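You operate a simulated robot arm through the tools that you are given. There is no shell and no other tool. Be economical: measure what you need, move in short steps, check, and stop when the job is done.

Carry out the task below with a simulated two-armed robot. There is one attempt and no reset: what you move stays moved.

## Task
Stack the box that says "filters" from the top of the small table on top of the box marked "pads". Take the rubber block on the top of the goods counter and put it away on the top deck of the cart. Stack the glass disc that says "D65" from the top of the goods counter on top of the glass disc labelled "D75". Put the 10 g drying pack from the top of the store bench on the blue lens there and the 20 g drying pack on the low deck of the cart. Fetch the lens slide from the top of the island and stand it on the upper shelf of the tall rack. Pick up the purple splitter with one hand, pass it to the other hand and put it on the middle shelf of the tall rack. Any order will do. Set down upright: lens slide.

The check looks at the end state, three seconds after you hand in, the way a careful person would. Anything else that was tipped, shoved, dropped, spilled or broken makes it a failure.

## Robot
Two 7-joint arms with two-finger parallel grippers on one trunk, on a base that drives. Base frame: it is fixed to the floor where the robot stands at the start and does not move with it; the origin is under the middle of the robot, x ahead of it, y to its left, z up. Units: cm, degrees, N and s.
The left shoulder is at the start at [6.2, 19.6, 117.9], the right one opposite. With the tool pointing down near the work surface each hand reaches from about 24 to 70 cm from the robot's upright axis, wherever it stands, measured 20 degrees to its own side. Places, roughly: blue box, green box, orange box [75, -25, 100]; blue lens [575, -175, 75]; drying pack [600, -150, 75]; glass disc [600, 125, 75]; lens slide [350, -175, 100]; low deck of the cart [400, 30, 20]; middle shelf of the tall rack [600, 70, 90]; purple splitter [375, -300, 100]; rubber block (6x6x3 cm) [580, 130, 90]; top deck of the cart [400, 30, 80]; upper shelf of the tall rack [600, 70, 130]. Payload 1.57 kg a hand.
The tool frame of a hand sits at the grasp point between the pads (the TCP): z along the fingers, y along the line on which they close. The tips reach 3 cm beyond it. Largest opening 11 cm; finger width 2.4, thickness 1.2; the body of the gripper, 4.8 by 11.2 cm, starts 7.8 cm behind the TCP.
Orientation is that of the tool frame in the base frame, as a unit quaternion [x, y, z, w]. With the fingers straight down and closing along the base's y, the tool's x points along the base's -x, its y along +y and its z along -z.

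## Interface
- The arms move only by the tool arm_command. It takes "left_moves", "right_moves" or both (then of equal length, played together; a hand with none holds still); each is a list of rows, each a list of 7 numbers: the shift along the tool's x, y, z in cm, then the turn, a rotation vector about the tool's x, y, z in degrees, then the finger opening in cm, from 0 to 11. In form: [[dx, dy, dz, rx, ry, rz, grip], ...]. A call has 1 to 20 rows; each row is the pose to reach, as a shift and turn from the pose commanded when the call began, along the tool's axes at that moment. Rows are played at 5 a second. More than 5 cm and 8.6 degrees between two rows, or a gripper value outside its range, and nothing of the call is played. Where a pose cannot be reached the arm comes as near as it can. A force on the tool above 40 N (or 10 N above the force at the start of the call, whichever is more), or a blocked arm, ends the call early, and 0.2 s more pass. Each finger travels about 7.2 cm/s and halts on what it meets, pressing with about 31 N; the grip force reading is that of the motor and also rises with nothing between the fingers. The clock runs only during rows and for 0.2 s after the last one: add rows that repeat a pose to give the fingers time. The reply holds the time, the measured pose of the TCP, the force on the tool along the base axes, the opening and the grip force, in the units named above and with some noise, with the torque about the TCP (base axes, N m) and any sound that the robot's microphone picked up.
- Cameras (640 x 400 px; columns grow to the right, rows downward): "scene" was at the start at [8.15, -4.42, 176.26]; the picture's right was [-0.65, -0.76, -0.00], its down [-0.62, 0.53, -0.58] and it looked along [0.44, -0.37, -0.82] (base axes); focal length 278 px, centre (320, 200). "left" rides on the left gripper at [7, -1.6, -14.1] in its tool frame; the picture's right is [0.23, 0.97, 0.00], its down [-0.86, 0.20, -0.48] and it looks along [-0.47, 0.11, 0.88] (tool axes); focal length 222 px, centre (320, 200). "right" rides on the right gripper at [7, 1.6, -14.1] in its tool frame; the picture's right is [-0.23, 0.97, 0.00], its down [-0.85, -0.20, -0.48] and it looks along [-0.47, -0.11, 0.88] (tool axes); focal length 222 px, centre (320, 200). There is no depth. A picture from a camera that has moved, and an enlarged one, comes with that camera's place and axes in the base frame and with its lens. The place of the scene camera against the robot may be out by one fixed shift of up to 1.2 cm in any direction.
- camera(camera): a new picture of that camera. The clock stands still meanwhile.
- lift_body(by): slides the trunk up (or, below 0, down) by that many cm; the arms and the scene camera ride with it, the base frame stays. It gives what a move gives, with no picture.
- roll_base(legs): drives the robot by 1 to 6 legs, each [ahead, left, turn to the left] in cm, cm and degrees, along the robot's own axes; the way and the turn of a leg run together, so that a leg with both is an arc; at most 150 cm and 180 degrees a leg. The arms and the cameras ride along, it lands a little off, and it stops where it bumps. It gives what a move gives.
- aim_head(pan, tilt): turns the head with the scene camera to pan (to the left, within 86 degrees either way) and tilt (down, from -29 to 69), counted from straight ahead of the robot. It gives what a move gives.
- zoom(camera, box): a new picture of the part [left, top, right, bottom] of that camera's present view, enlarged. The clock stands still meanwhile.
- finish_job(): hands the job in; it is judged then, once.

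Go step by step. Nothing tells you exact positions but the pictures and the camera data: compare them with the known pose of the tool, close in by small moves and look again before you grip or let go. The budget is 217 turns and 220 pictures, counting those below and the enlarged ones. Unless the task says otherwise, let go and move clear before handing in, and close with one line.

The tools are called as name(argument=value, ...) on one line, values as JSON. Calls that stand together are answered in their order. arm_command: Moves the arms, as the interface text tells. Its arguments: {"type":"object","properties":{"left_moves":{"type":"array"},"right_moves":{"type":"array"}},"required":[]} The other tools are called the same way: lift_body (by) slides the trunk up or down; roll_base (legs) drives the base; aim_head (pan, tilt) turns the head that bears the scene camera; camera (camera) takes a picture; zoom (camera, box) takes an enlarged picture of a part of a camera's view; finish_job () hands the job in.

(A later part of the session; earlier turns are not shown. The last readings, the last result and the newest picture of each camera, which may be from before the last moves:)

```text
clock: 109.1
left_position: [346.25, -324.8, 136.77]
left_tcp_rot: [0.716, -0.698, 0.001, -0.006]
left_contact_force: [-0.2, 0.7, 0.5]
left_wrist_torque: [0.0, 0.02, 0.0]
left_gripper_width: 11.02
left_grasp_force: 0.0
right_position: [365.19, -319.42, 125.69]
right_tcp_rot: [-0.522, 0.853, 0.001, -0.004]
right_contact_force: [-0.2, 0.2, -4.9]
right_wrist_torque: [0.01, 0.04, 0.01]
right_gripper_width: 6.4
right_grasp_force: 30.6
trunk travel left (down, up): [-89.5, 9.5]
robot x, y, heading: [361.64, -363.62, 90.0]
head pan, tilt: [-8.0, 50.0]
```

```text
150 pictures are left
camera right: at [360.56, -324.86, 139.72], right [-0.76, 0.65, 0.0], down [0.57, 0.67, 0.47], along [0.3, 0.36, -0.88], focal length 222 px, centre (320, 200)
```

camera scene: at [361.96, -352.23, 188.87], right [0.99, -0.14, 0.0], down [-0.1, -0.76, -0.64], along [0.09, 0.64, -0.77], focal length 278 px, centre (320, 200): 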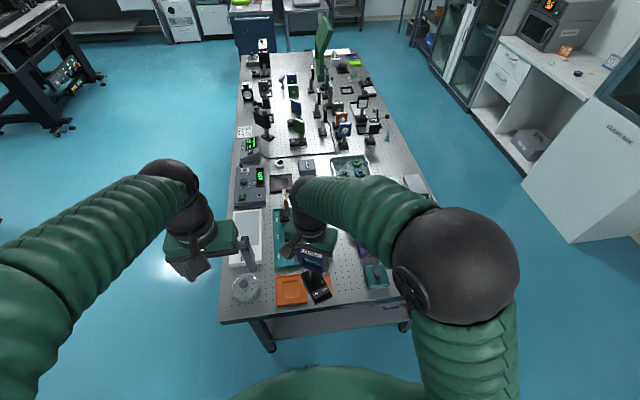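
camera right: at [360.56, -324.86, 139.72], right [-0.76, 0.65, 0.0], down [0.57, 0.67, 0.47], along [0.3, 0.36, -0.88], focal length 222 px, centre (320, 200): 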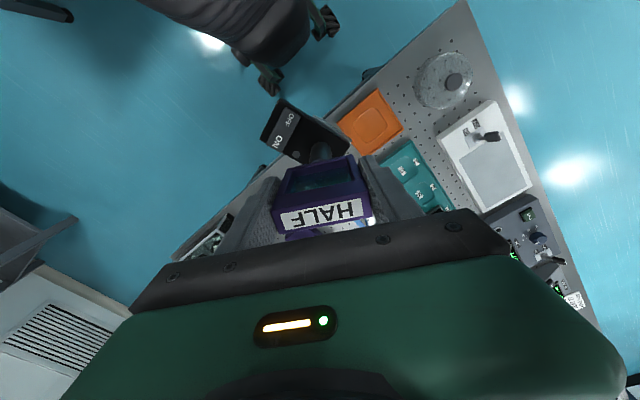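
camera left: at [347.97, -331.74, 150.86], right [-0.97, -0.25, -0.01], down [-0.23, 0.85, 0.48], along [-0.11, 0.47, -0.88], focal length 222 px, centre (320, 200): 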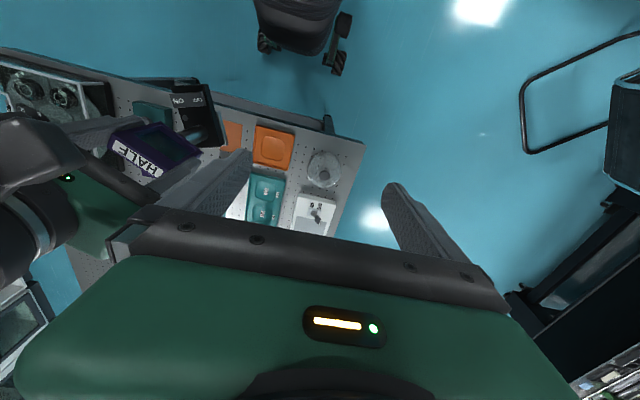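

The object is held upright; the post lies between z 113 and 121.5 under the frame. I'll move it a bit farther ahead with an intermediate yaw and start yawing the left hand for a side grasp of the post.

arm_command(right_moves=[[-2.4, 1.2, 0, 0, 0, 8, 4.5], [-4.8, 2.4, 0, 0, 0, 16, 4.5], [-7.1, 3.6, 0, 0, 0, 23, 4.5], [-7.1, 3.6, 0, 0, 0, 23, 4.5], [-7.1, 3.6, 0, 0, 0, 23, 4.5], [-7.1, 3.6, 0, 0, 0, 23, 4.5], [-7.1, 3.6, 0, 0, 0, 23, 4.5]], left_moves=[[0, 0, 0, 0, 0, 8, 11], [0, 0, 0, 0, 0, 16, 11], [0, 0, 0, 0, 0, 24, 11], [0, 0, 0, 0, 0, 32, 11], [0, 0, 0, 0, 0, 40, 11], [0, 0, 0, 0, 0, 48, 11], [0, 0, 0, 0, 0, 51, 11]])

arm_command(left_moves=[[0, 0, 0, 0, -8, 0, 11], [0, 0, 0, 0, -16, 0, 11], [0, 0, 0, 0, -24, 0, 11], [0, 0, 0, 0, -32, 0, 11], [0, 0, 0, 0, -40, 0, 11], [0, 0, 0, 0, -48, 0, 11], [0, 0, 0, 0, -56, 0, 11], [0, 0, 0, 0, -60, 0, 11]])

camera(camera="scene")

camera(camera="left")

```text
clock: 110.7
left_position: [346.38, -324.62, 136.82]
left_tcp_rot: [-0.346, 0.938, 0.003, 0.005]
left_contact_force: [0.1, 0.4, -0.3]
left_wrist_torque: [0.03, -0.02, 0.01]
left_gripper_width: 10.99
left_grasp_force: 0.0
right_position: [365.39, -311.47, 125.61]
right_tcp_rot: [-0.341, 0.94, 0.0, -0.004]
right_contact_force: [-0.1, 0.1, -4.8]
right_wrist_torque: [-0.03, 0.01, -0.01]
right_gripper_width: 6.37
right_grasp_force: 31.0
trunk travel left (down, up): [-89.5, 9.5]
robot x, y, heading: [361.61, -363.9, 90.0]
head pan, tilt: [-8.0, 50.0]
```

```text
clock: 112.5
left_position: [346.06, -324.29, 136.91]
left_tcp_rot: [-0.298, 0.81, 0.173, 0.474]
left_contact_force: [-0.6, -0.5, 0.5]
left_wrist_torque: [-0.01, 0.03, -0.03]
left_gripper_width: 11.0
left_grasp_force: 0.1
left hand out of reach, approached as far as the arm can: row 8
right_position: [365.44, -311.47, 125.59]
right_tcp_rot: [-0.34, 0.94, -0.001, -0.004]
right_contact_force: [-0.1, -0.4, -4.9]
right_wrist_torque: [-0.01, -0.01, -0.03]
right_gripper_width: 6.37
right_grasp_force: 31.1
trunk travel left (down, up): [-89.5, 9.5]
robot x, y, heading: [361.59, -363.78, 90.3]
head pan, tilt: [-8.0, 50.0]
```

```text
149 pictures are left
camera scene: at [362.0, -351.98, 188.86], right [0.99, -0.14, 0.0], down [-0.1, -0.76, -0.64], along [0.09, 0.63, -0.77], focal length 278 px, centre (320, 200)
```

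scene: 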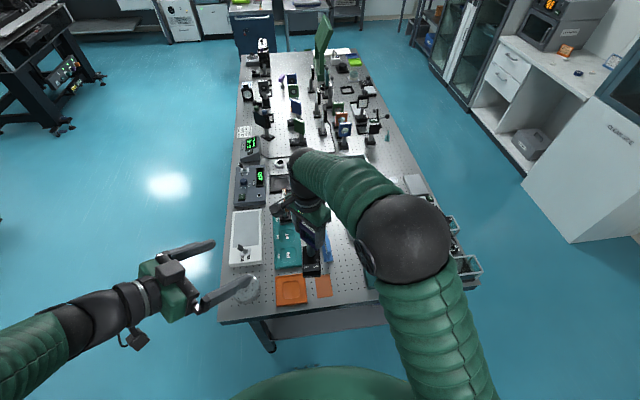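

```text
148 pictures are left
camera left: at [335.21, -335.62, 137.76], right [-0.72, 0.67, -0.2], down [-0.13, 0.15, 0.98], along [0.69, 0.73, -0.02], focal length 222 px, centre (320, 200)
```

left: 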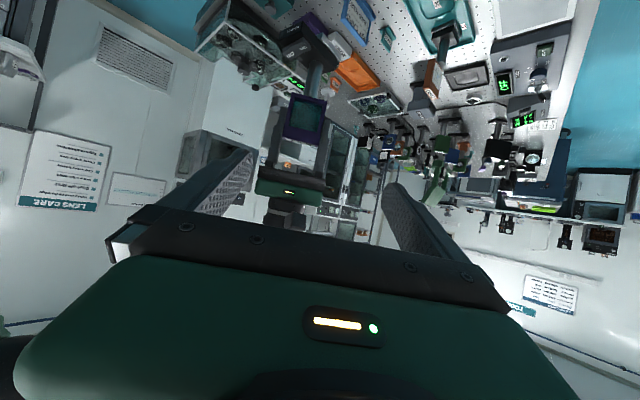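

The left hand took the pitched pose well and sees the post. I'll bring it to a pre-grasp about 12 cm short of the post.

arm_command(left_moves=[[1.4, -0.7, 4.4, 0, 0, 0, 11], [2.8, -1.3, 8.8, 0, 0, 0, 11], [4.2, -2, 13.2, 0, 0, 0, 11], [5.9, -2.6, 17.6, 0, 0, 0, 11], [5.9, -2.6, 17.6, 0, 0, 0, 11]])

camera(camera="left")

zoom(camera="scene", box=[200, 190, 400, 315])

```text
clock: 113.7
left_position: [357.12, -317.94, 122.94]
left_tcp_rot: [-0.299, 0.809, 0.175, 0.475]
left_contact_force: [0.8, 0.1, -0.5]
left_wrist_torque: [-0.01, -0.03, 0.01]
left_gripper_width: 11.01
left_grasp_force: 0.0
left hand out of reach, approached as far as the arm can: row 1, 2
right_position: [365.42, -311.53, 125.5]
right_tcp_rot: [-0.34, 0.94, 0.001, -0.005]
right_contact_force: [-0.1, 0.4, -4.6]
right_wrist_torque: [0.0, 0.04, -0.01]
right_gripper_width: 6.38
right_grasp_force: 30.9
trunk travel left (down, up): [-89.5, 9.5]
robot x, y, heading: [361.97, -363.76, 89.9]
head pan, tilt: [-8.0, 50.0]
```

```text
147 pictures are left
camera left: at [346.21, -329.41, 123.79], right [-0.72, 0.67, -0.2], down [-0.13, 0.15, 0.98], along [0.68, 0.73, -0.02], focal length 222 px, centre (320, 200)
```

left: 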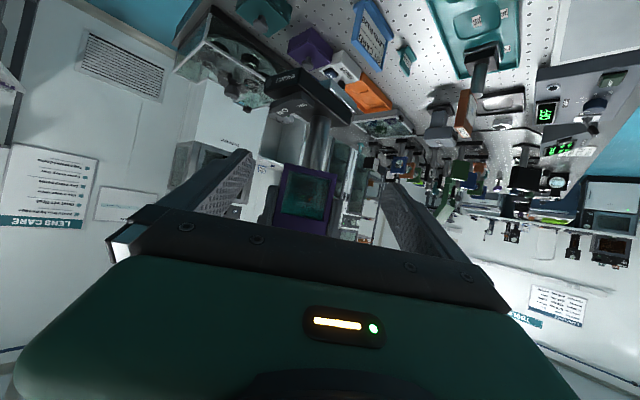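

```text
3.20 times, centred on (300, 252) of scene
camera zoom: at [362.1, -351.86, 188.85], right [0.99, -0.14, 0.0], down [-0.1, -0.76, -0.64], along [0.09, 0.63, -0.77], focal length 890 px, centre (384, 32)
```

zoom: 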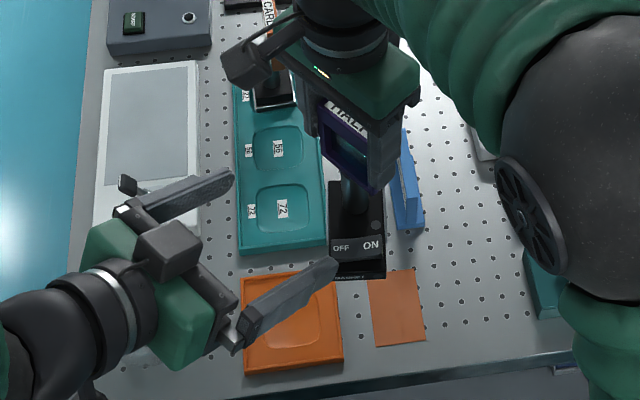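

The post spans z 113.4–119 and lines up between the fingers. I'll slide the left hand in around the post.

arm_command(left_moves=[[0.2, -0.1, 4, 0, 0, 0, 11], [0.4, -0.2, 8, 0, 0, 0, 11], [0.6, -0.3, 10.5, 0, 0, 0, 11], [0.6, -0.3, 12, 0, 0, 0, 11], [0.6, -0.3, 12, 0, 0, 0, 11]])

camera(camera="left")

zoom(camera="scene", box=[200, 190, 400, 315])

zoom(camera="right", box=[220, 50, 440, 250])

```text
clock: 114.9
left_position: [365.09, -311.79, 116.93]
left_tcp_rot: [-0.299, 0.81, 0.175, 0.474]
left_contact_force: [-0.3, -0.3, -0.9]
left_wrist_torque: [0.05, 0.01, 0.0]
left_gripper_width: 11.02
left_grasp_force: 0.1
right_position: [365.41, -311.4, 125.56]
right_tcp_rot: [-0.34, 0.94, 0.0, -0.004]
right_contact_force: [-0.5, 0.6, -5.6]
right_wrist_torque: [0.02, 0.03, -0.02]
right_gripper_width: 6.38
right_grasp_force: 31.2
trunk travel left (down, up): [-89.5, 9.5]
robot x, y, heading: [361.6, -363.8, 90.0]
head pan, tilt: [-8.0, 50.0]
```

```text
145 pictures are left
camera left: at [354.22, -323.21, 117.75], right [-0.72, 0.67, -0.2], down [-0.13, 0.15, 0.98], along [0.68, 0.73, -0.02], focal length 222 px, centre (320, 200)
```

left: 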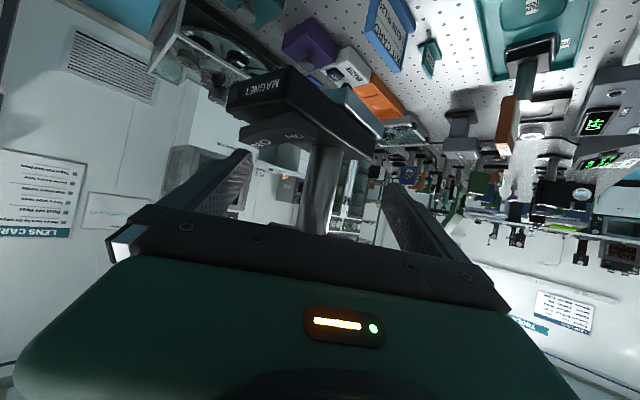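

```text
3.20 times, centred on (300, 252) of scene
camera zoom: at [362.1, -351.93, 188.85], right [0.99, -0.14, 0.0], down [-0.1, -0.76, -0.64], along [0.09, 0.63, -0.77], focal length 890 px, centre (384, 32)
```

zoom: 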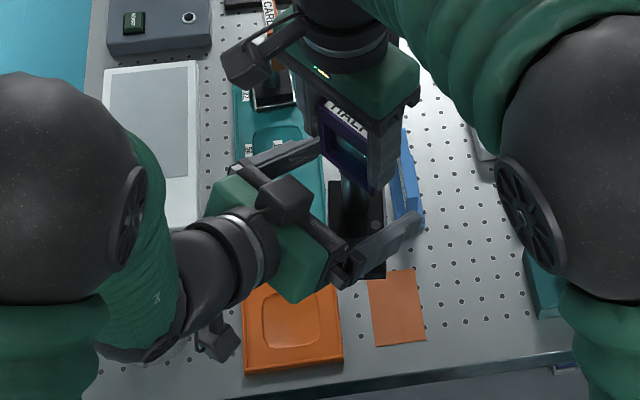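

```text
2.00 times, centred on (330, 150) of right
camera zoom: at [359.05, -314.64, 139.72], right [-0.45, 0.89, 0.0], down [0.79, 0.4, 0.47], along [0.42, 0.21, -0.88], focal length 444 px, centre (300, 300)
```

zoom: 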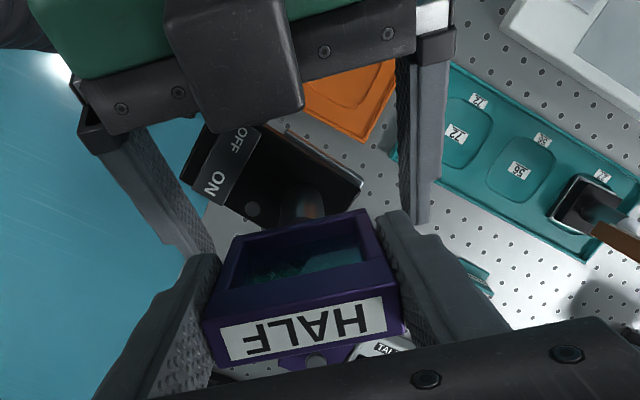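

The post is centred between the fingers. I'll raise 0.4 cm to clear the switch and close the left gripper on the post.

arm_command(left_moves=[[-0.4, 0, 0, 0, 0, 0, 11], [-0.4, 0, 0, 0, 0, 0, 9], [-0.4, 0, 0, 0, 0, 0, 7], [-0.4, 0, 0, 0, 0, 0, 5], [-0.4, 0, 0, 0, 0, 0, 3.5], [-0.4, 0, 0, 0, 0, 0, 2], [-0.4, 0, 0, 0, 0, 0, 1], [-0.4, 0, 0, 0, 0, 0, 0.5], [-0.4, 0, 0, 0, 0, 0, 0.5]])

camera(camera="left")

```text
clock: 116.9
left_position: [365.27, -311.61, 117.25]
left_tcp_rot: [-0.3, 0.809, 0.176, 0.474]
left_contact_force: [-0.6, 2.6, -0.1]
left_wrist_torque: [0.11, 0.14, -0.07]
left_gripper_width: 2.39
left_grasp_force: 31.1
right_position: [365.5, -311.61, 125.46]
right_tcp_rot: [-0.339, 0.941, 0.0, -0.004]
right_contact_force: [0.5, -3.2, -2.2]
right_wrist_torque: [-0.32, -0.2, 0.03]
right_gripper_width: 6.37
right_grasp_force: 31.1
trunk travel left (down, up): [-89.5, 9.5]
robot x, y, heading: [361.65, -363.44, 89.7]
head pan, tilt: [-8.0, 50.0]
```

```text
142 pictures are left
camera left: at [354.41, -323.16, 118.07], right [-0.72, 0.67, -0.2], down [-0.13, 0.15, 0.98], along [0.68, 0.73, -0.02], focal length 222 px, centre (320, 200)
```

left: 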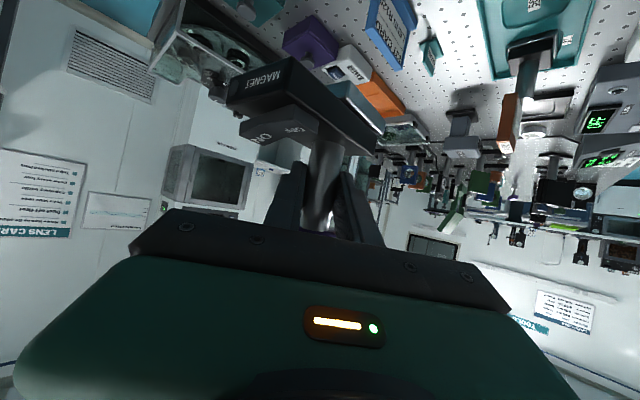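

The left hand holds the post (2.4 cm). Now I'll open the right hand and lift it straight off the frame.

arm_command(right_moves=[[0, 0, 0, 0, 0, 0, 6.5], [0, 0, 0, 0, 0, 0, 7.5], [0, 0, 0, 0, 0, 0, 8.5], [0, 0, 0, 0, 0, 0, 9.5], [0, 0, -3, 0, 0, 0, 9.5], [0, 0, -7, 0, 0, 0, 9.5], [0, 0, -12, 0, 0, 0, 9.5], [0, 0, -15, 0, 0, 0, 9.5]])

camera(camera="scene")

```text
clock: 118.7
left_position: [365.37, -311.72, 117.28]
left_tcp_rot: [-0.299, 0.809, 0.176, 0.474]
left_contact_force: [0.5, -0.5, 0.1]
left_wrist_torque: [-0.03, 0.02, 0.0]
left_gripper_width: 2.4
left_grasp_force: 31.3
right_position: [365.71, -311.46, 140.59]
right_tcp_rot: [-0.34, 0.94, 0.001, -0.004]
right_contact_force: [-0.6, -0.2, -0.3]
right_wrist_torque: [-0.04, 0.0, 0.0]
right_gripper_width: 9.5
right_grasp_force: 0.1
trunk travel left (down, up): [-89.5, 9.5]
robot x, y, heading: [361.87, -363.58, 90.2]
head pan, tilt: [-8.0, 50.0]
```

```text
141 pictures are left
camera scene: at [362.2, -352.02, 188.86], right [0.99, -0.14, 0.0], down [-0.1, -0.76, -0.64], along [0.09, 0.63, -0.77], focal length 278 px, centre (320, 200)
```

scene: 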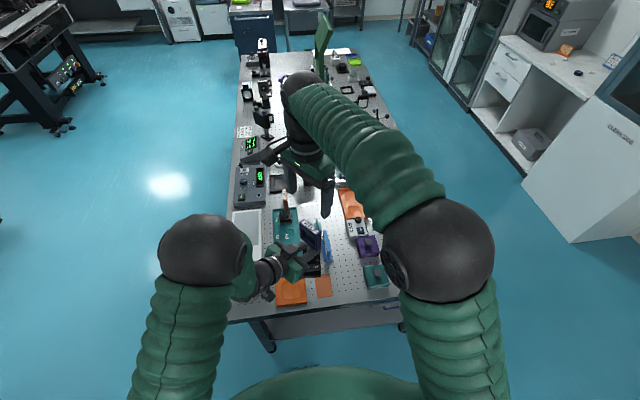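

zoom(camera="scene", box=[230, 200, 390, 310])

camera(camera="right")

```text
3.64 times, centred on (310, 255) of scene
camera zoom: at [362.2, -352.02, 188.86], right [0.99, -0.14, 0.0], down [-0.1, -0.76, -0.64], along [0.09, 0.63, -0.77], focal length 1012 px, centre (356, 0)
```

zoom: 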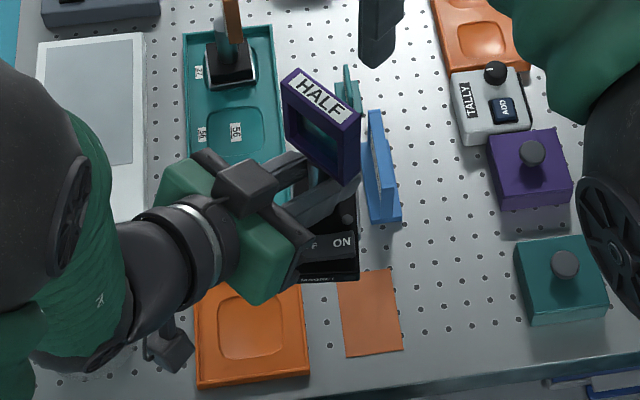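

```text
139 pictures are left
camera right: at [359.44, -314.61, 154.81], right [-0.45, 0.89, 0.0], down [0.79, 0.4, 0.47], along [0.42, 0.21, -0.88], focal length 222 px, centre (320, 200)
```

right: 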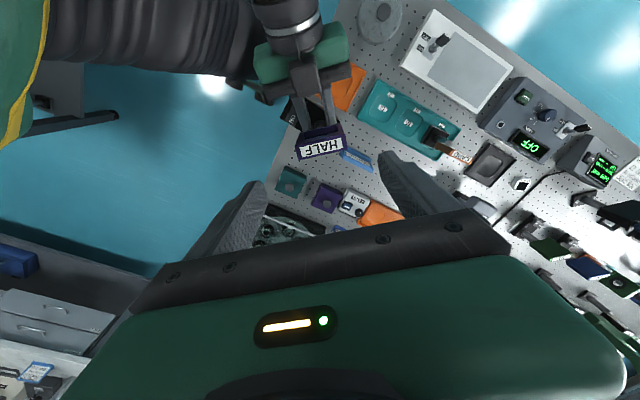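

The left hand holds the splitter upright in the air. I'll raise and retract it to the left, pull the right hand back, and drive back along my known path to the island's front for the lens slide.

arm_command(left_moves=[[-3.5, 0, -2, 0, 0, 0, 0.5], [-7, 0, -4, 0, 0, 0, 0.5], [-10.4, 0, -5.9, 0, 0, 0, 0.5], [-8.3, 2.7, -9.6, 0, 0, 0, 0.5], [-6.2, 5.4, -13.4, 0, 0, 0, 0.5], [-4.1, 8, -17.1, 0, 0, 0, 0.5], [-2, 10.6, -20.9, 0, 0, 0, 0.5], [-2, 10.6, -20.9, 0, 0, 0, 0.5]], right_moves=[[-0.3, -3, 0, 0, 0, 0, 11], [-0.6, -6, 0, 0, 0, 0, 11], [-0.9, -9, 0, 0, 0, 0, 11], [-1.2, -12, 0, 0, 0, 0, 11], [-1.5, -15, 0, 0, 0, 0, 11], [-1.8, -18, 0, 0, 0, 0, 11], [-1.9, -21, 0, 0, 0, 0, 11], [-1.9, -21, 0, 0, 0, 0, 11]])

roll_base(legs=[[-3, 36, 0], [0, 0, -90], [-64, 45, 0], [0, 100, 0], [0, 70, 0]])

aim_head(pan=-10, tilt=48)

camera(camera="scene")

```text
refused: row 4 steps farther than a row can; nothing moved
```

```text
clock: 137.0
left_position: [314.06, -153.06, 117.27]
left_tcp_rot: [0.364, 0.783, -0.211, 0.458]
left_contact_force: [-0.1, -0.9, 0.7]
left_wrist_torque: [0.06, -0.06, 0.05]
left_gripper_width: 2.37
left_grasp_force: 31.2
right_position: [314.29, -153.69, 140.54]
right_tcp_rot: [0.428, 0.904, 0.004, -0.003]
right_contact_force: [-0.4, 0.8, 0.7]
right_wrist_torque: [0.01, -0.02, 0.01]
right_gripper_width: 9.51
right_grasp_force: 0.1
trunk travel left (down, up): [-89.5, 9.5]
robot x, y, heading: [262.5, -148.93, -0.3]
head pan, tilt: [-8.0, 50.0]
```

```text
clock: 137.6
left_position: [313.97, -152.27, 117.32]
left_tcp_rot: [0.363, 0.782, -0.213, 0.459]
left_contact_force: [0.4, 0.2, -0.1]
left_wrist_torque: [0.04, -0.01, -0.04]
left_gripper_width: 2.36
left_grasp_force: 30.2
right_position: [314.29, -152.85, 140.81]
right_tcp_rot: [0.427, 0.904, 0.002, -0.001]
right_contact_force: [-1.0, 0.0, -0.1]
right_wrist_torque: [-0.03, -0.01, 0.03]
right_gripper_width: 9.51
right_grasp_force: 0.1
trunk travel left (down, up): [-89.5, 9.5]
robot x, y, heading: [262.1, -148.75, -0.1]
head pan, tilt: [-10.0, 48.0]
```

```text
138 pictures are left
camera scene: at [272.93, -149.12, 189.13], right [-0.18, -0.98, 0.0], down [-0.73, 0.13, -0.67], along [0.66, -0.12, -0.74], focal length 278 px, centre (320, 200)
```

scene: 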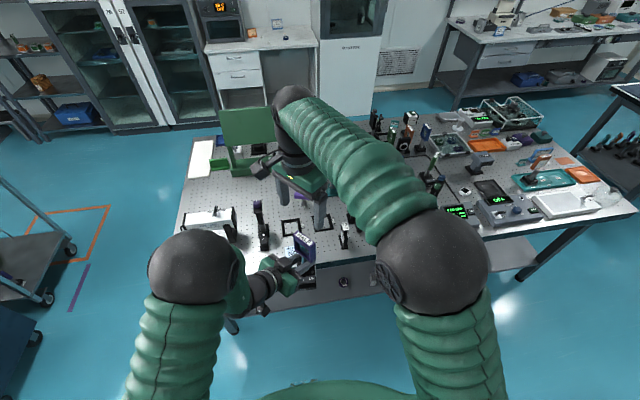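

The arm move was refused, but the drive went safely and the splitter is still upright in the left hand. I'll now raise and retract both hands with smaller steps.

arm_command(left_moves=[[-3.5, 0, -2, 0, 0, 0, 0.5], [-7, 0, -4, 0, 0, 0, 0.5], [-10.4, 0, -5.9, 0, 0, 0, 0.5], [-8.7, 2.1, -8.9, 0, 0, 0, 0.5], [-7, 4.2, -11.9, 0, 0, 0, 0.5], [-5.3, 6.3, -14.9, 0, 0, 0, 0.5], [-3.6, 8.4, -17.9, 0, 0, 0, 0.5], [-2, 10.6, -20.9, 0, 0, 0, 0.5], [-2, 10.6, -20.9, 0, 0, 0, 0.5]], right_moves=[[-0.3, -3, 0, 0, 0, 0, 11], [-0.6, -6, 0, 0, 0, 0, 11], [-0.9, -9, 0, 0, 0, 0, 11], [-1.2, -12, 0, 0, 0, 0, 11], [-1.5, -15, 0, 0, 0, 0, 11], [-1.8, -18, 0, 0, 0, 0, 11], [-1.9, -21, 0, 0, 0, 0, 11], [-1.9, -21, 0, 0, 0, 0, 11], [-1.9, -21, 0, 0, 0, 0, 11]])

camera(camera="scene")

```text
clock: 139.6
left_position: [310.82, -132.51, 128.97]
left_tcp_rot: [0.363, 0.782, -0.213, 0.459]
left_contact_force: [1.3, 0.1, -5.3]
left_wrist_torque: [0.0, 0.0, -0.01]
left_gripper_width: 2.39
left_grasp_force: 31.3
right_position: [299.24, -167.53, 140.62]
right_tcp_rot: [0.427, 0.904, 0.002, -0.001]
right_contact_force: [0.7, 0.9, -0.2]
right_wrist_torque: [0.01, -0.01, 0.0]
right_gripper_width: 11.01
right_grasp_force: 0.1
trunk travel left (down, up): [-89.5, 9.5]
robot x, y, heading: [262.62, -148.75, -0.1]
head pan, tilt: [-10.0, 48.0]
```

```text
137 pictures are left
camera scene: at [272.87, -149.29, 189.13], right [-0.18, -0.98, 0.0], down [-0.73, 0.13, -0.67], along [0.66, -0.12, -0.74], focal length 278 px, centre (320, 200)
```

scene: 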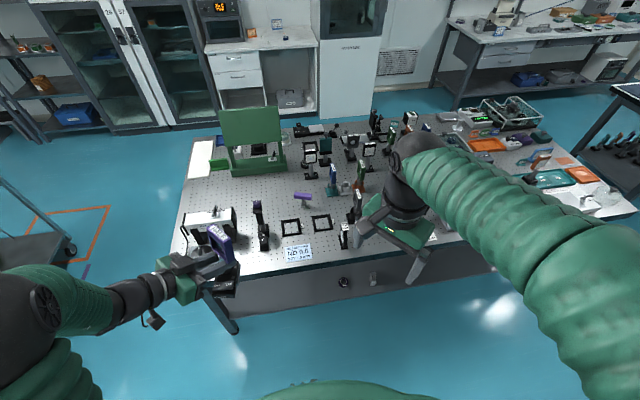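

zoom(camera="scene", box=[300, 200, 380, 260])

camera(camera="right")

```text
6.67 times, centred on (340, 230) of scene
camera zoom: at [272.87, -149.29, 189.13], right [-0.18, -0.98, 0.0], down [-0.73, 0.13, -0.67], along [0.66, -0.12, -0.74], focal length 1855 px, centre (187, 0)
```

zoom: 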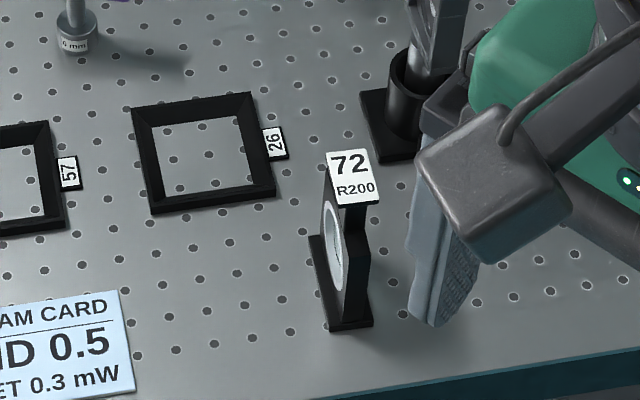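

```text
135 pictures are left
camera right: at [295.98, -161.19, 154.72], right [0.9, 0.44, 0.0], down [0.39, -0.79, 0.47], along [0.21, -0.42, -0.88], focal length 222 px, centre (320, 200)
```

right: 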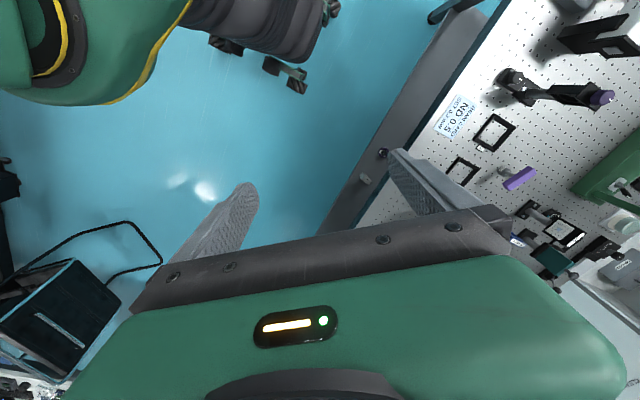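

The slide's foot is centred at about (339.4, −172), with its width along x, top tag at z≈96. I'll drive closer, then rotate the right hand to close along x.

roll_base(legs=[[15, 0, 0]])

arm_command(right_moves=[[0, 0, 0, 0, 0, 8, 11], [0, 0, 0, 0, 0, 16, 11], [0, 0, 0, 0, 0, 24, 11], [0, 0, 0, 0, 0, 32, 11], [0, 0, 0, 0, 0, 40, 11], [0, 0, 0, 0, 0, 43, 11], [0, 0, 0, 0, 0, 43, 11]])

camera(camera="right")

camera(camera="scene")

```text
clock: 141.0
left_position: [325.54, -132.87, 129.4]
left_tcp_rot: [0.364, 0.781, -0.211, 0.461]
left_contact_force: [-0.4, 0.8, -4.8]
left_wrist_torque: [0.01, 0.01, 0.01]
left_gripper_width: 2.42
left_grasp_force: 31.2
right_position: [313.88, -167.95, 140.75]
right_tcp_rot: [0.426, 0.905, 0.004, 0.0]
right_contact_force: [-0.4, 0.2, 0.3]
right_wrist_torque: [0.04, 0.01, 0.0]
right_gripper_width: 10.97
right_grasp_force: 0.1
trunk travel left (down, up): [-89.5, 9.5]
robot x, y, heading: [277.46, -149.31, -0.2]
head pan, tilt: [-10.0, 48.0]
```

```text
clock: 142.6
left_position: [326.12, -132.74, 129.13]
left_tcp_rot: [0.363, 0.783, -0.212, 0.459]
left_contact_force: [0.9, 0.3, -4.6]
left_wrist_torque: [0.02, -0.01, 0.0]
left_gripper_width: 2.41
left_grasp_force: 30.9
right_position: [314.59, -167.91, 140.59]
right_tcp_rot: [0.729, 0.685, 0.003, -0.003]
right_contact_force: [-0.5, -0.2, 0.0]
right_wrist_torque: [0.0, 0.0, 0.0]
right_gripper_width: 10.99
right_grasp_force: 0.0
trunk travel left (down, up): [-89.5, 9.5]
robot x, y, heading: [277.28, -149.01, -0.1]
head pan, tilt: [-10.0, 48.0]
```

```text
134 pictures are left
camera right: at [316.53, -161.12, 154.75], right [0.96, -0.29, 0.0], down [-0.25, -0.84, 0.47], along [-0.14, -0.45, -0.88], focal length 222 px, centre (320, 200)
```

right: 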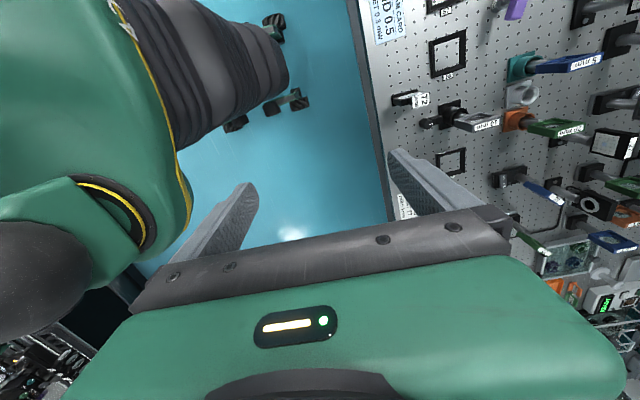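

```text
133 pictures are left
camera scene: at [288.06, -149.7, 189.14], right [-0.18, -0.98, 0.0], down [-0.73, 0.13, -0.67], along [0.66, -0.12, -0.74], focal length 278 px, centre (320, 200)
```

scene: 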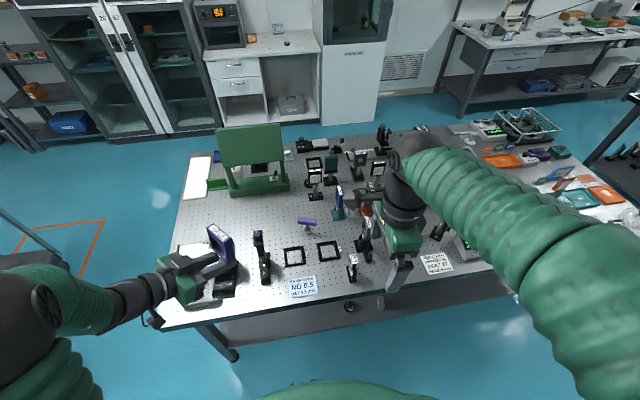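

arm_command(right_moves=[[-0.5, 4.9, 0, 0, 0, 0, 11], [-1, 9.8, 0, 0, 0, 0, 11], [-1.5, 14.7, 0, 0, 0, 0, 11], [-2, 19.6, 0, 0, 0, 0, 11], [-2.5, 24.4, 0, 0, 0, 0, 11], [-2.5, 24.4, 5, 0, 0, 0, 11], [-2.5, 24.4, 10, 0, 0, 0, 11], [-2.5, 24.4, 15, 0, 0, 0, 11], [-2.5, 24.4, 20, 0, 0, 0, 11], [-2.5, 24.4, 25, 0, 0, 0, 10], [-2.5, 24.4, 28, 0, 0, 0, 9], [-2.5, 24.4, 28, 0, 0, 0, 9], [-2.5, 24.4, 28, 0, 0, 0, 9]])

camera(camera="right")

zoom(camera="scene", box=[300, 180, 430, 300])

```text
clock: 145.4
left_position: [326.0, -132.82, 129.11]
left_tcp_rot: [0.363, 0.783, -0.212, 0.459]
left_contact_force: [-1.0, 0.0, -4.7]
left_wrist_torque: [-0.02, -0.01, 0.02]
left_gripper_width: 2.4
left_grasp_force: 30.9
right_position: [338.59, -171.63, 112.64]
right_tcp_rot: [0.729, 0.685, 0.003, -0.002]
right_contact_force: [-0.6, -0.5, 0.2]
right_wrist_torque: [-0.01, 0.01, -0.01]
right_gripper_width: 9.0
right_grasp_force: 0.1
trunk travel left (down, up): [-89.5, 9.5]
robot x, y, heading: [277.63, -148.62, -0.1]
head pan, tilt: [-10.0, 48.0]
```

```text
132 pictures are left
camera right: at [340.53, -164.98, 126.81], right [0.96, -0.29, 0.0], down [-0.25, -0.84, 0.47], along [-0.14, -0.45, -0.88], focal length 222 px, centre (320, 200)
```

right: 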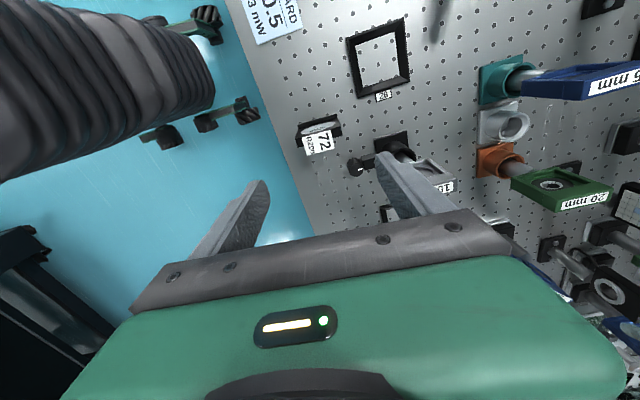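

```text
3.33 times, centred on (365, 240) of scene
camera zoom: at [288.21, -149.7, 189.13], right [-0.18, -0.98, 0.0], down [-0.73, 0.13, -0.67], along [0.66, -0.12, -0.75], focal length 927 px, centre (170, 67)
```

zoom: 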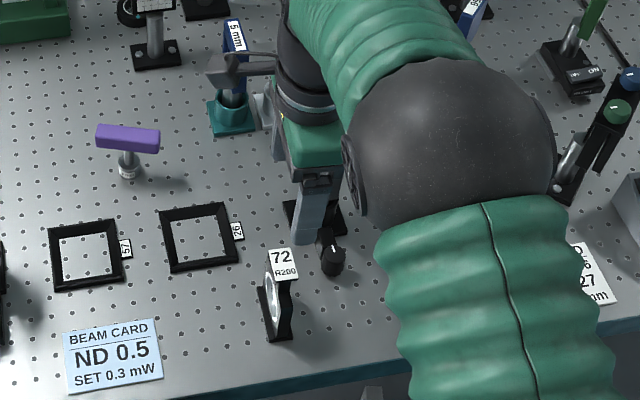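

zoom(camera="right", box=[260, 90, 460, 215])

```text
3.20 times, centred on (360, 152) of right
camera zoom: at [340.53, -164.98, 126.81], right [0.96, -0.29, 0.0], down [-0.25, -0.84, 0.47], along [-0.14, -0.45, -0.88], focal length 711 px, centre (192, 352)
```

zoom: 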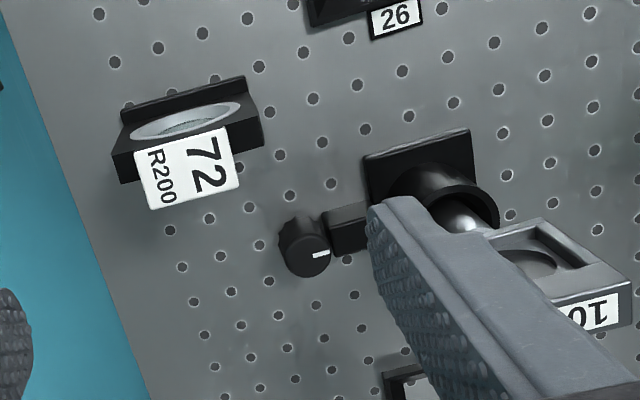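

Aligned with the slide to within 0.5 cm. I'll descend so that the fingers straddle the frame edges.

arm_command(right_moves=[[-0.4, -0.4, 4.5, 0, 0, 0, 9], [-0.4, -0.4, 9, 0, 0, 0, 9], [-0.4, -0.4, 13, 0, 0, 0, 9], [-0.4, -0.4, 13, 0, 0, 0, 9]])

camera(camera="right")

```text
clock: 146.4
left_position: [325.86, -132.75, 129.19]
left_tcp_rot: [0.365, 0.782, -0.213, 0.459]
left_contact_force: [0.2, 0.3, -4.9]
left_wrist_torque: [0.03, 0.0, -0.02]
left_gripper_width: 2.41
left_grasp_force: 30.7
right_position: [338.26, -171.84, 99.38]
right_tcp_rot: [0.728, 0.686, 0.003, -0.003]
right_contact_force: [0.0, -0.7, -0.7]
right_wrist_torque: [-0.02, 0.02, -0.01]
right_gripper_width: 8.97
right_grasp_force: 0.1
trunk travel left (down, up): [-89.5, 9.5]
robot x, y, heading: [277.13, -148.72, -0.1]
head pan, tilt: [-10.0, 48.0]
```

```text
129 pictures are left
camera right: at [340.21, -165.11, 113.57], right [0.96, -0.29, 0.0], down [-0.25, -0.84, 0.47], along [-0.14, -0.45, -0.88], focal length 222 px, centre (320, 200)
```

right: 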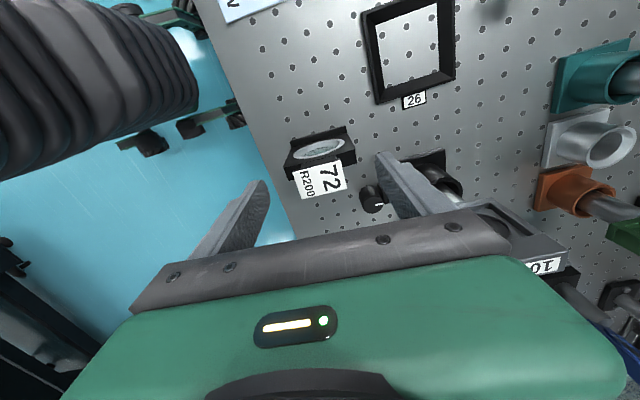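

arm_command(right_moves=[[0, 0, 3, 0, 0, 0, 9], [0, 0, 6, 0, 0, 0, 9], [0, 0, 8.4, 0, 0, 0, 9], [0, 0, 8.4, 0, 0, 0, 9]])

zoom(camera="right", box=[200, 80, 440, 230])

zoom(camera="scene", box=[300, 180, 430, 300])

```text
clock: 147.4
left_position: [325.99, -132.77, 129.14]
left_tcp_rot: [0.364, 0.782, -0.213, 0.459]
left_contact_force: [0.6, -0.5, -5.3]
left_wrist_torque: [-0.05, -0.01, -0.01]
left_gripper_width: 2.39
left_grasp_force: 30.7
right_position: [338.26, -171.8, 91.02]
right_tcp_rot: [0.729, 0.685, 0.002, -0.002]
right_contact_force: [-0.3, 0.8, 0.3]
right_wrist_torque: [-0.01, 0.0, -0.02]
right_gripper_width: 9.03
right_grasp_force: 0.0
trunk travel left (down, up): [-89.5, 9.5]
robot x, y, heading: [277.78, -148.76, -0.2]
head pan, tilt: [-10.0, 48.0]
```

```text
2.67 times, centred on (320, 155) of right
camera zoom: at [340.2, -165.04, 105.15], right [0.96, -0.29, 0.0], down [-0.25, -0.84, 0.47], along [-0.14, -0.45, -0.88], focal length 592 px, centre (320, 320)
```

zoom: 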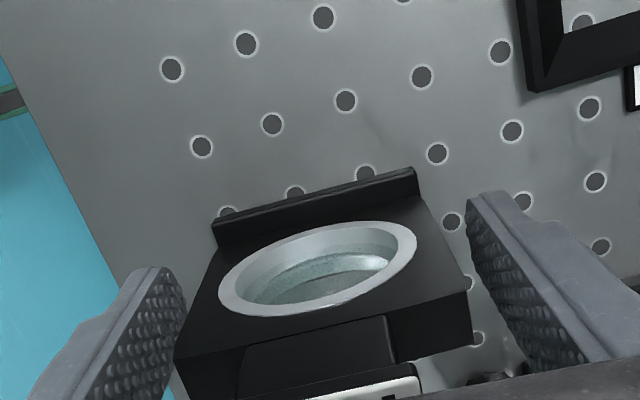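

```text
3.33 times, centred on (365, 240) of scene
camera zoom: at [288.2, -149.71, 189.13], right [-0.18, -0.98, 0.0], down [-0.73, 0.13, -0.67], along [0.66, -0.12, -0.75], focal length 927 px, centre (170, 67)
```

zoom: 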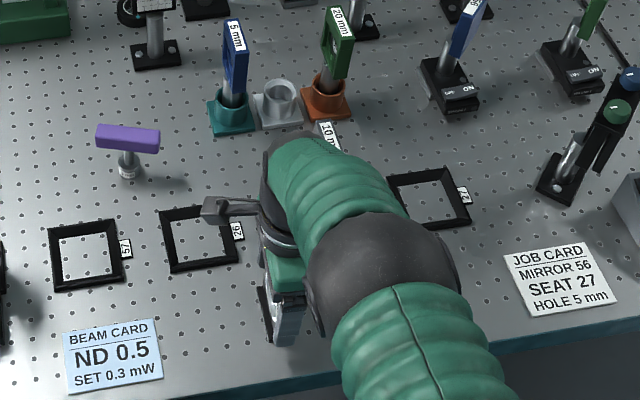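

The frame sits neatly between the fingers. Closing.

arm_command(right_moves=[[0, 0, 0, 0, 0, 0, 8], [0, 0, 0, 0, 0, 0, 7.2], [0, 0, 0, 0, 0, 0, 6.5], [0, 0, 0, 0, 0, 0, 5.5], [0, 0, 0, 0, 0, 0, 5.5], [0, 0, -0.5, 0, 0, 0, 5.5], [0, 0, -0.5, 0, 0, 0, 5.5]])

zoom(camera="right", box=[200, 80, 440, 230])

```text
clock: 149.0
left_position: [326.07, -132.71, 129.18]
left_tcp_rot: [0.364, 0.783, -0.212, 0.458]
left_contact_force: [-0.7, -0.1, -5.9]
left_wrist_torque: [0.03, 0.0, -0.02]
left_gripper_width: 2.38
left_grasp_force: 30.5
right_position: [338.17, -171.88, 91.47]
right_tcp_rot: [0.729, 0.685, 0.002, -0.002]
right_contact_force: [0.8, -0.3, -2.2]
right_wrist_torque: [-0.01, -0.01, 0.01]
right_gripper_width: 7.17
right_grasp_force: 31.4
trunk travel left (down, up): [-89.5, 9.5]
robot x, y, heading: [277.49, -149.01, -0.1]
head pan, tilt: [-10.0, 48.0]
```

```text
2.67 times, centred on (320, 155) of right
camera zoom: at [340.21, -165.04, 105.68], right [0.96, -0.29, 0.0], down [-0.25, -0.84, 0.47], along [-0.14, -0.45, -0.88], focal length 592 px, centre (320, 320)
```

zoom: 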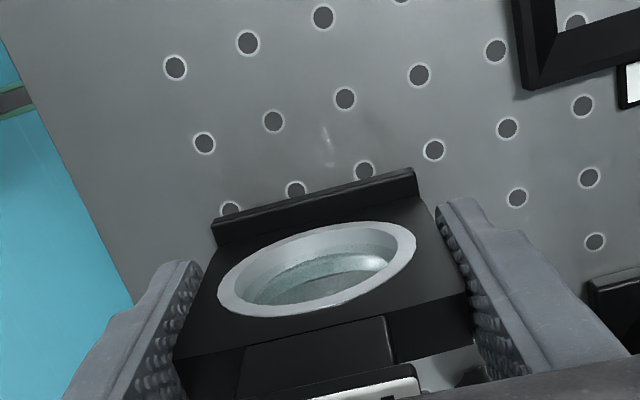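

Held securely. Lift straight up, then back the base away from the island and look toward the tall rack.

arm_command(right_moves=[[0, 0, -4, 0, 0, 0, 5.5], [0, 0, -8, 0, 0, 0, 5.5], [0, 0, -13, 0, 0, 0, 5.5], [0, 0, -18, 0, 0, 0, 5.5], [0, 0, -23, 0, 0, 0, 5.5], [0, 0, -28, 0, 0, 0, 5.5], [0, 0, -33, 0, 0, 0, 5.5], [0, 0, -38, 0, 0, 0, 5.5], [0, 0, -40, 0, 0, 0, 5.5], [0, 0, -40, 0, 0, 0, 5.5]])

roll_base(legs=[[-30, 0, 0]])

aim_head(pan=35, tilt=18)

camera(camera="scene")

```text
clock: 151.2
left_position: [326.02, -132.85, 129.19]
left_tcp_rot: [0.363, 0.783, -0.213, 0.459]
left_contact_force: [0.3, 0.6, -5.4]
left_wrist_torque: [0.02, 0.01, -0.02]
left_gripper_width: 2.43
left_grasp_force: 30.6
right_position: [338.49, -172.36, 131.74]
right_tcp_rot: [0.729, 0.684, 0.002, -0.003]
right_contact_force: [-0.3, 0.4, -2.2]
right_wrist_torque: [0.03, -0.03, 0.0]
right_gripper_width: 7.17
right_grasp_force: 30.6
trunk travel left (down, up): [-89.5, 9.5]
robot x, y, heading: [277.47, -148.76, -0.3]
head pan, tilt: [-10.0, 48.0]
```

```text
clock: 153.2
left_position: [297.01, -132.88, 128.99]
left_tcp_rot: [0.364, 0.783, -0.213, 0.457]
left_contact_force: [-0.4, 0.1, -4.3]
left_wrist_torque: [0.01, 0.01, -0.01]
left_gripper_width: 2.39
left_grasp_force: 30.7
right_position: [309.49, -172.17, 131.56]
right_tcp_rot: [0.729, 0.685, 0.002, -0.004]
right_contact_force: [-0.2, 0.6, -2.0]
right_wrist_torque: [-0.02, 0.03, 0.04]
right_gripper_width: 7.17
right_grasp_force: 31.2
trunk travel left (down, up): [-89.5, 9.5]
robot x, y, heading: [248.24, -149.27, -0.6]
head pan, tilt: [-10.0, 48.0]
```

```text
clock: 154.3
left_position: [296.2, -132.65, 129.11]
left_tcp_rot: [0.364, 0.782, -0.211, 0.46]
left_contact_force: [0.6, -0.5, -4.3]
left_wrist_torque: [0.01, -0.04, 0.0]
left_gripper_width: 2.4
left_grasp_force: 30.7
right_position: [308.64, -172.14, 131.93]
right_tcp_rot: [0.729, 0.684, 0.005, -0.002]
right_contact_force: [1.0, 0.3, -2.8]
right_wrist_torque: [0.01, 0.02, -0.01]
right_gripper_width: 7.2
right_grasp_force: 30.6
trunk travel left (down, up): [-89.5, 9.5]
robot x, y, heading: [248.27, -148.76, -0.4]
head pan, tilt: [35.0, 18.0]
```

```text
125 pictures are left
camera scene: at [258.5, -142.89, 193.75], right [0.57, -0.82, 0.0], down [-0.26, -0.18, -0.95], along [0.78, 0.54, -0.31], focal length 278 px, centre (320, 200)
```

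scene: 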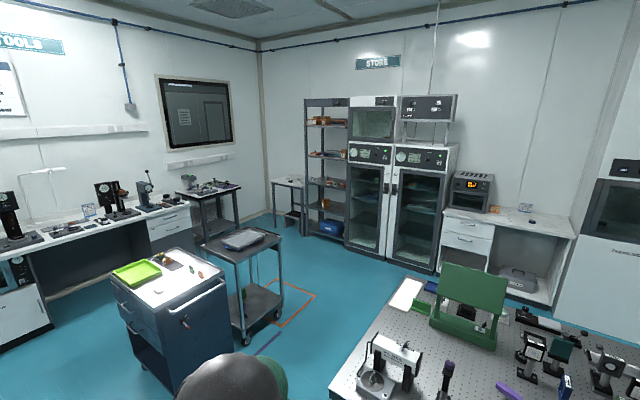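

The tall rack is at (602, 75) facing me, and the grey cart at (400, 40). I'll go through the aisle at y≈−52, then in front of the rack.

roll_base(legs=[[0, 96, 0], [125, 0, 0], [120, 0, 0], [0, 90, 0]])

aim_head(pan=0, tilt=30)

camera(camera="scene")

```text
clock: 175.3
left_position: [540.6, 54.69, 129.29]
left_tcp_rot: [0.36, 0.784, -0.208, 0.46]
left_contact_force: [-0.2, -0.4, -4.5]
left_wrist_torque: [0.04, -0.01, -0.01]
left_gripper_width: 2.39
left_grasp_force: 30.9
right_position: [553.51, 15.33, 131.78]
right_tcp_rot: [0.725, 0.689, 0.005, -0.003]
right_contact_force: [0.6, 0.1, -1.8]
right_wrist_torque: [-0.02, 0.02, 0.0]
right_gripper_width: 7.15
right_grasp_force: 30.4
trunk travel left (down, up): [-89.5, 9.5]
robot x, y, heading: [492.58, 38.28, 0.4]
head pan, tilt: [35.0, 18.0]
```

```text
clock: 176.3
left_position: [540.41, 54.75, 129.32]
left_tcp_rot: [0.361, 0.784, -0.208, 0.46]
left_contact_force: [0.0, -0.1, -4.9]
left_wrist_torque: [0.05, -0.01, 0.01]
left_gripper_width: 2.4
left_grasp_force: 30.8
right_position: [553.31, 15.52, 131.93]
right_tcp_rot: [0.725, 0.689, 0.004, -0.002]
right_contact_force: [0.4, 0.0, -1.9]
right_wrist_torque: [0.02, -0.02, 0.01]
right_gripper_width: 7.19
right_grasp_force: 31.2
trunk travel left (down, up): [-89.5, 9.5]
robot x, y, heading: [492.45, 38.68, 0.2]
head pan, tilt: [0.0, 30.0]
```

```text
124 pictures are left
camera scene: at [504.62, 38.85, 191.81], right [0.01, -1.0, 0.0], down [-0.5, 0.0, -0.86], along [0.86, 0.01, -0.5], focal length 278 px, centre (320, 200)
```

scene: 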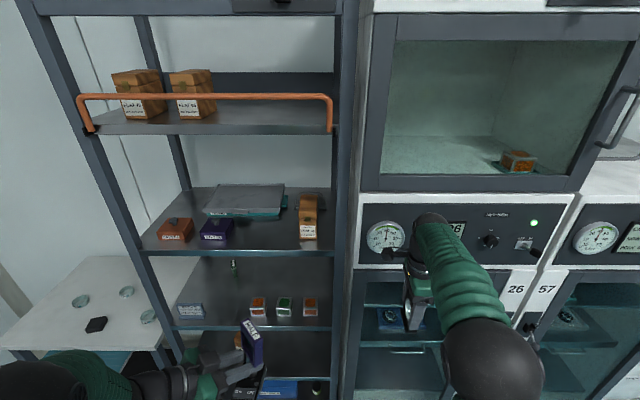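

The rack's shelves are at z≈90 (middle, free spot at y 69–89) and 130 (upper). First the splitter: I'll retract the right hand, lower the trunk, and yaw the left hand to point into the rack.

arm_command(right_moves=[[0, -4.5, 0, 0, 0, 0, 5.5], [0, -9, 0, 0, 0, 0, 5.5], [0, -13.5, 0, 0, 0, 0, 5.5], [0, -18, 0, 0, 0, 0, 5.5], [0, -22.5, 0, 0, 0, 0, 5.5], [0, -25, 0, 0, 0, 0, 5.5]], left_moves=[[0, 0, 0, -7, 0, -3.9, 0.5], [0, 0, 0, -14, 0, -7.8, 0.5], [0, 0, 0, -21, 0.1, -11.7, 0.5], [0, 0, 0, -28, 0.2, -15.6, 0.5], [0, 0, 0, -34, 0.2, -19.1, 0.5], [0, 0, 0, -34, 0.2, -19.1, 0.5]])

lift_body(by=-22)

camera(camera="scene")

camera(camera="left")

```text
clock: 177.7
left_position: [543.76, 54.61, 129.89]
left_tcp_rot: [0.077, 0.858, -0.043, 0.505]
left_contact_force: [0.9, -1.0, -5.4]
left_wrist_torque: [0.01, 0.01, -0.01]
left_gripper_width: 2.35
left_grasp_force: 31.2
left hand out of reach, approached as far as the arm can: row 3, 4, 5, 6
right_position: [527.86, 16.97, 132.04]
right_tcp_rot: [0.725, 0.688, 0.005, 0.0]
right_contact_force: [0.0, 0.3, -1.7]
right_wrist_torque: [0.01, -0.01, 0.01]
right_gripper_width: 7.16
right_grasp_force: 31.5
trunk travel left (down, up): [-89.5, 9.5]
robot x, y, heading: [492.72, 38.21, 0.5]
head pan, tilt: [0.0, 30.0]
```

```text
clock: 180.0
left_position: [543.98, 54.71, 107.78]
left_tcp_rot: [0.077, 0.859, -0.044, 0.505]
left_contact_force: [-0.5, 0.0, -5.3]
left_wrist_torque: [0.04, 0.03, -0.04]
left_gripper_width: 2.42
left_grasp_force: 31.0
right_position: [528.08, 17.14, 109.86]
right_tcp_rot: [0.725, 0.689, 0.004, -0.002]
right_contact_force: [-0.1, -0.8, -1.4]
right_wrist_torque: [0.03, 0.01, 0.04]
right_gripper_width: 7.17
right_grasp_force: 30.6
trunk travel left (down, up): [-67.5, 31.5]
robot x, y, heading: [492.49, 38.77, 0.4]
head pan, tilt: [0.0, 30.0]
```

```text
123 pictures are left
camera scene: at [504.39, 38.98, 169.82], right [0.01, -1.0, 0.0], down [-0.5, 0.0, -0.86], along [0.86, 0.01, -0.5], focal length 278 px, centre (320, 200)
```

scene: 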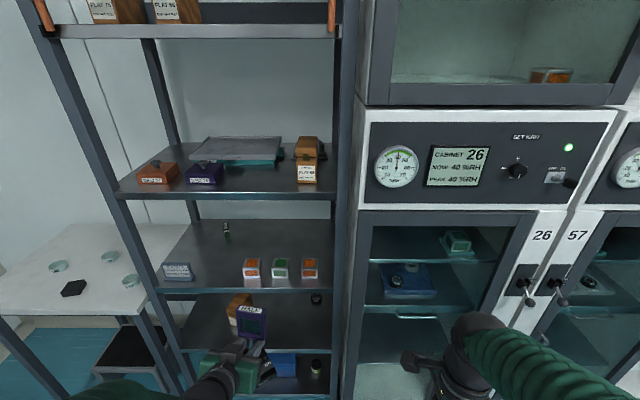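

```text
122 pictures are left
camera left: at [528.26, 55.97, 108.63], right [0.06, 0.98, -0.2], down [0.03, 0.19, 0.98], along [1.0, -0.07, -0.02], focal length 222 px, centre (320, 200)
```

left: 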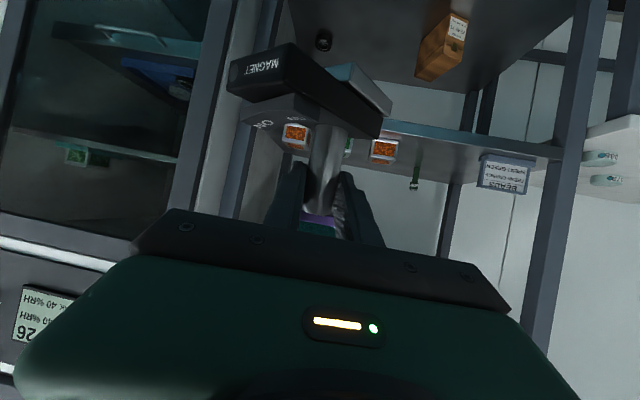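

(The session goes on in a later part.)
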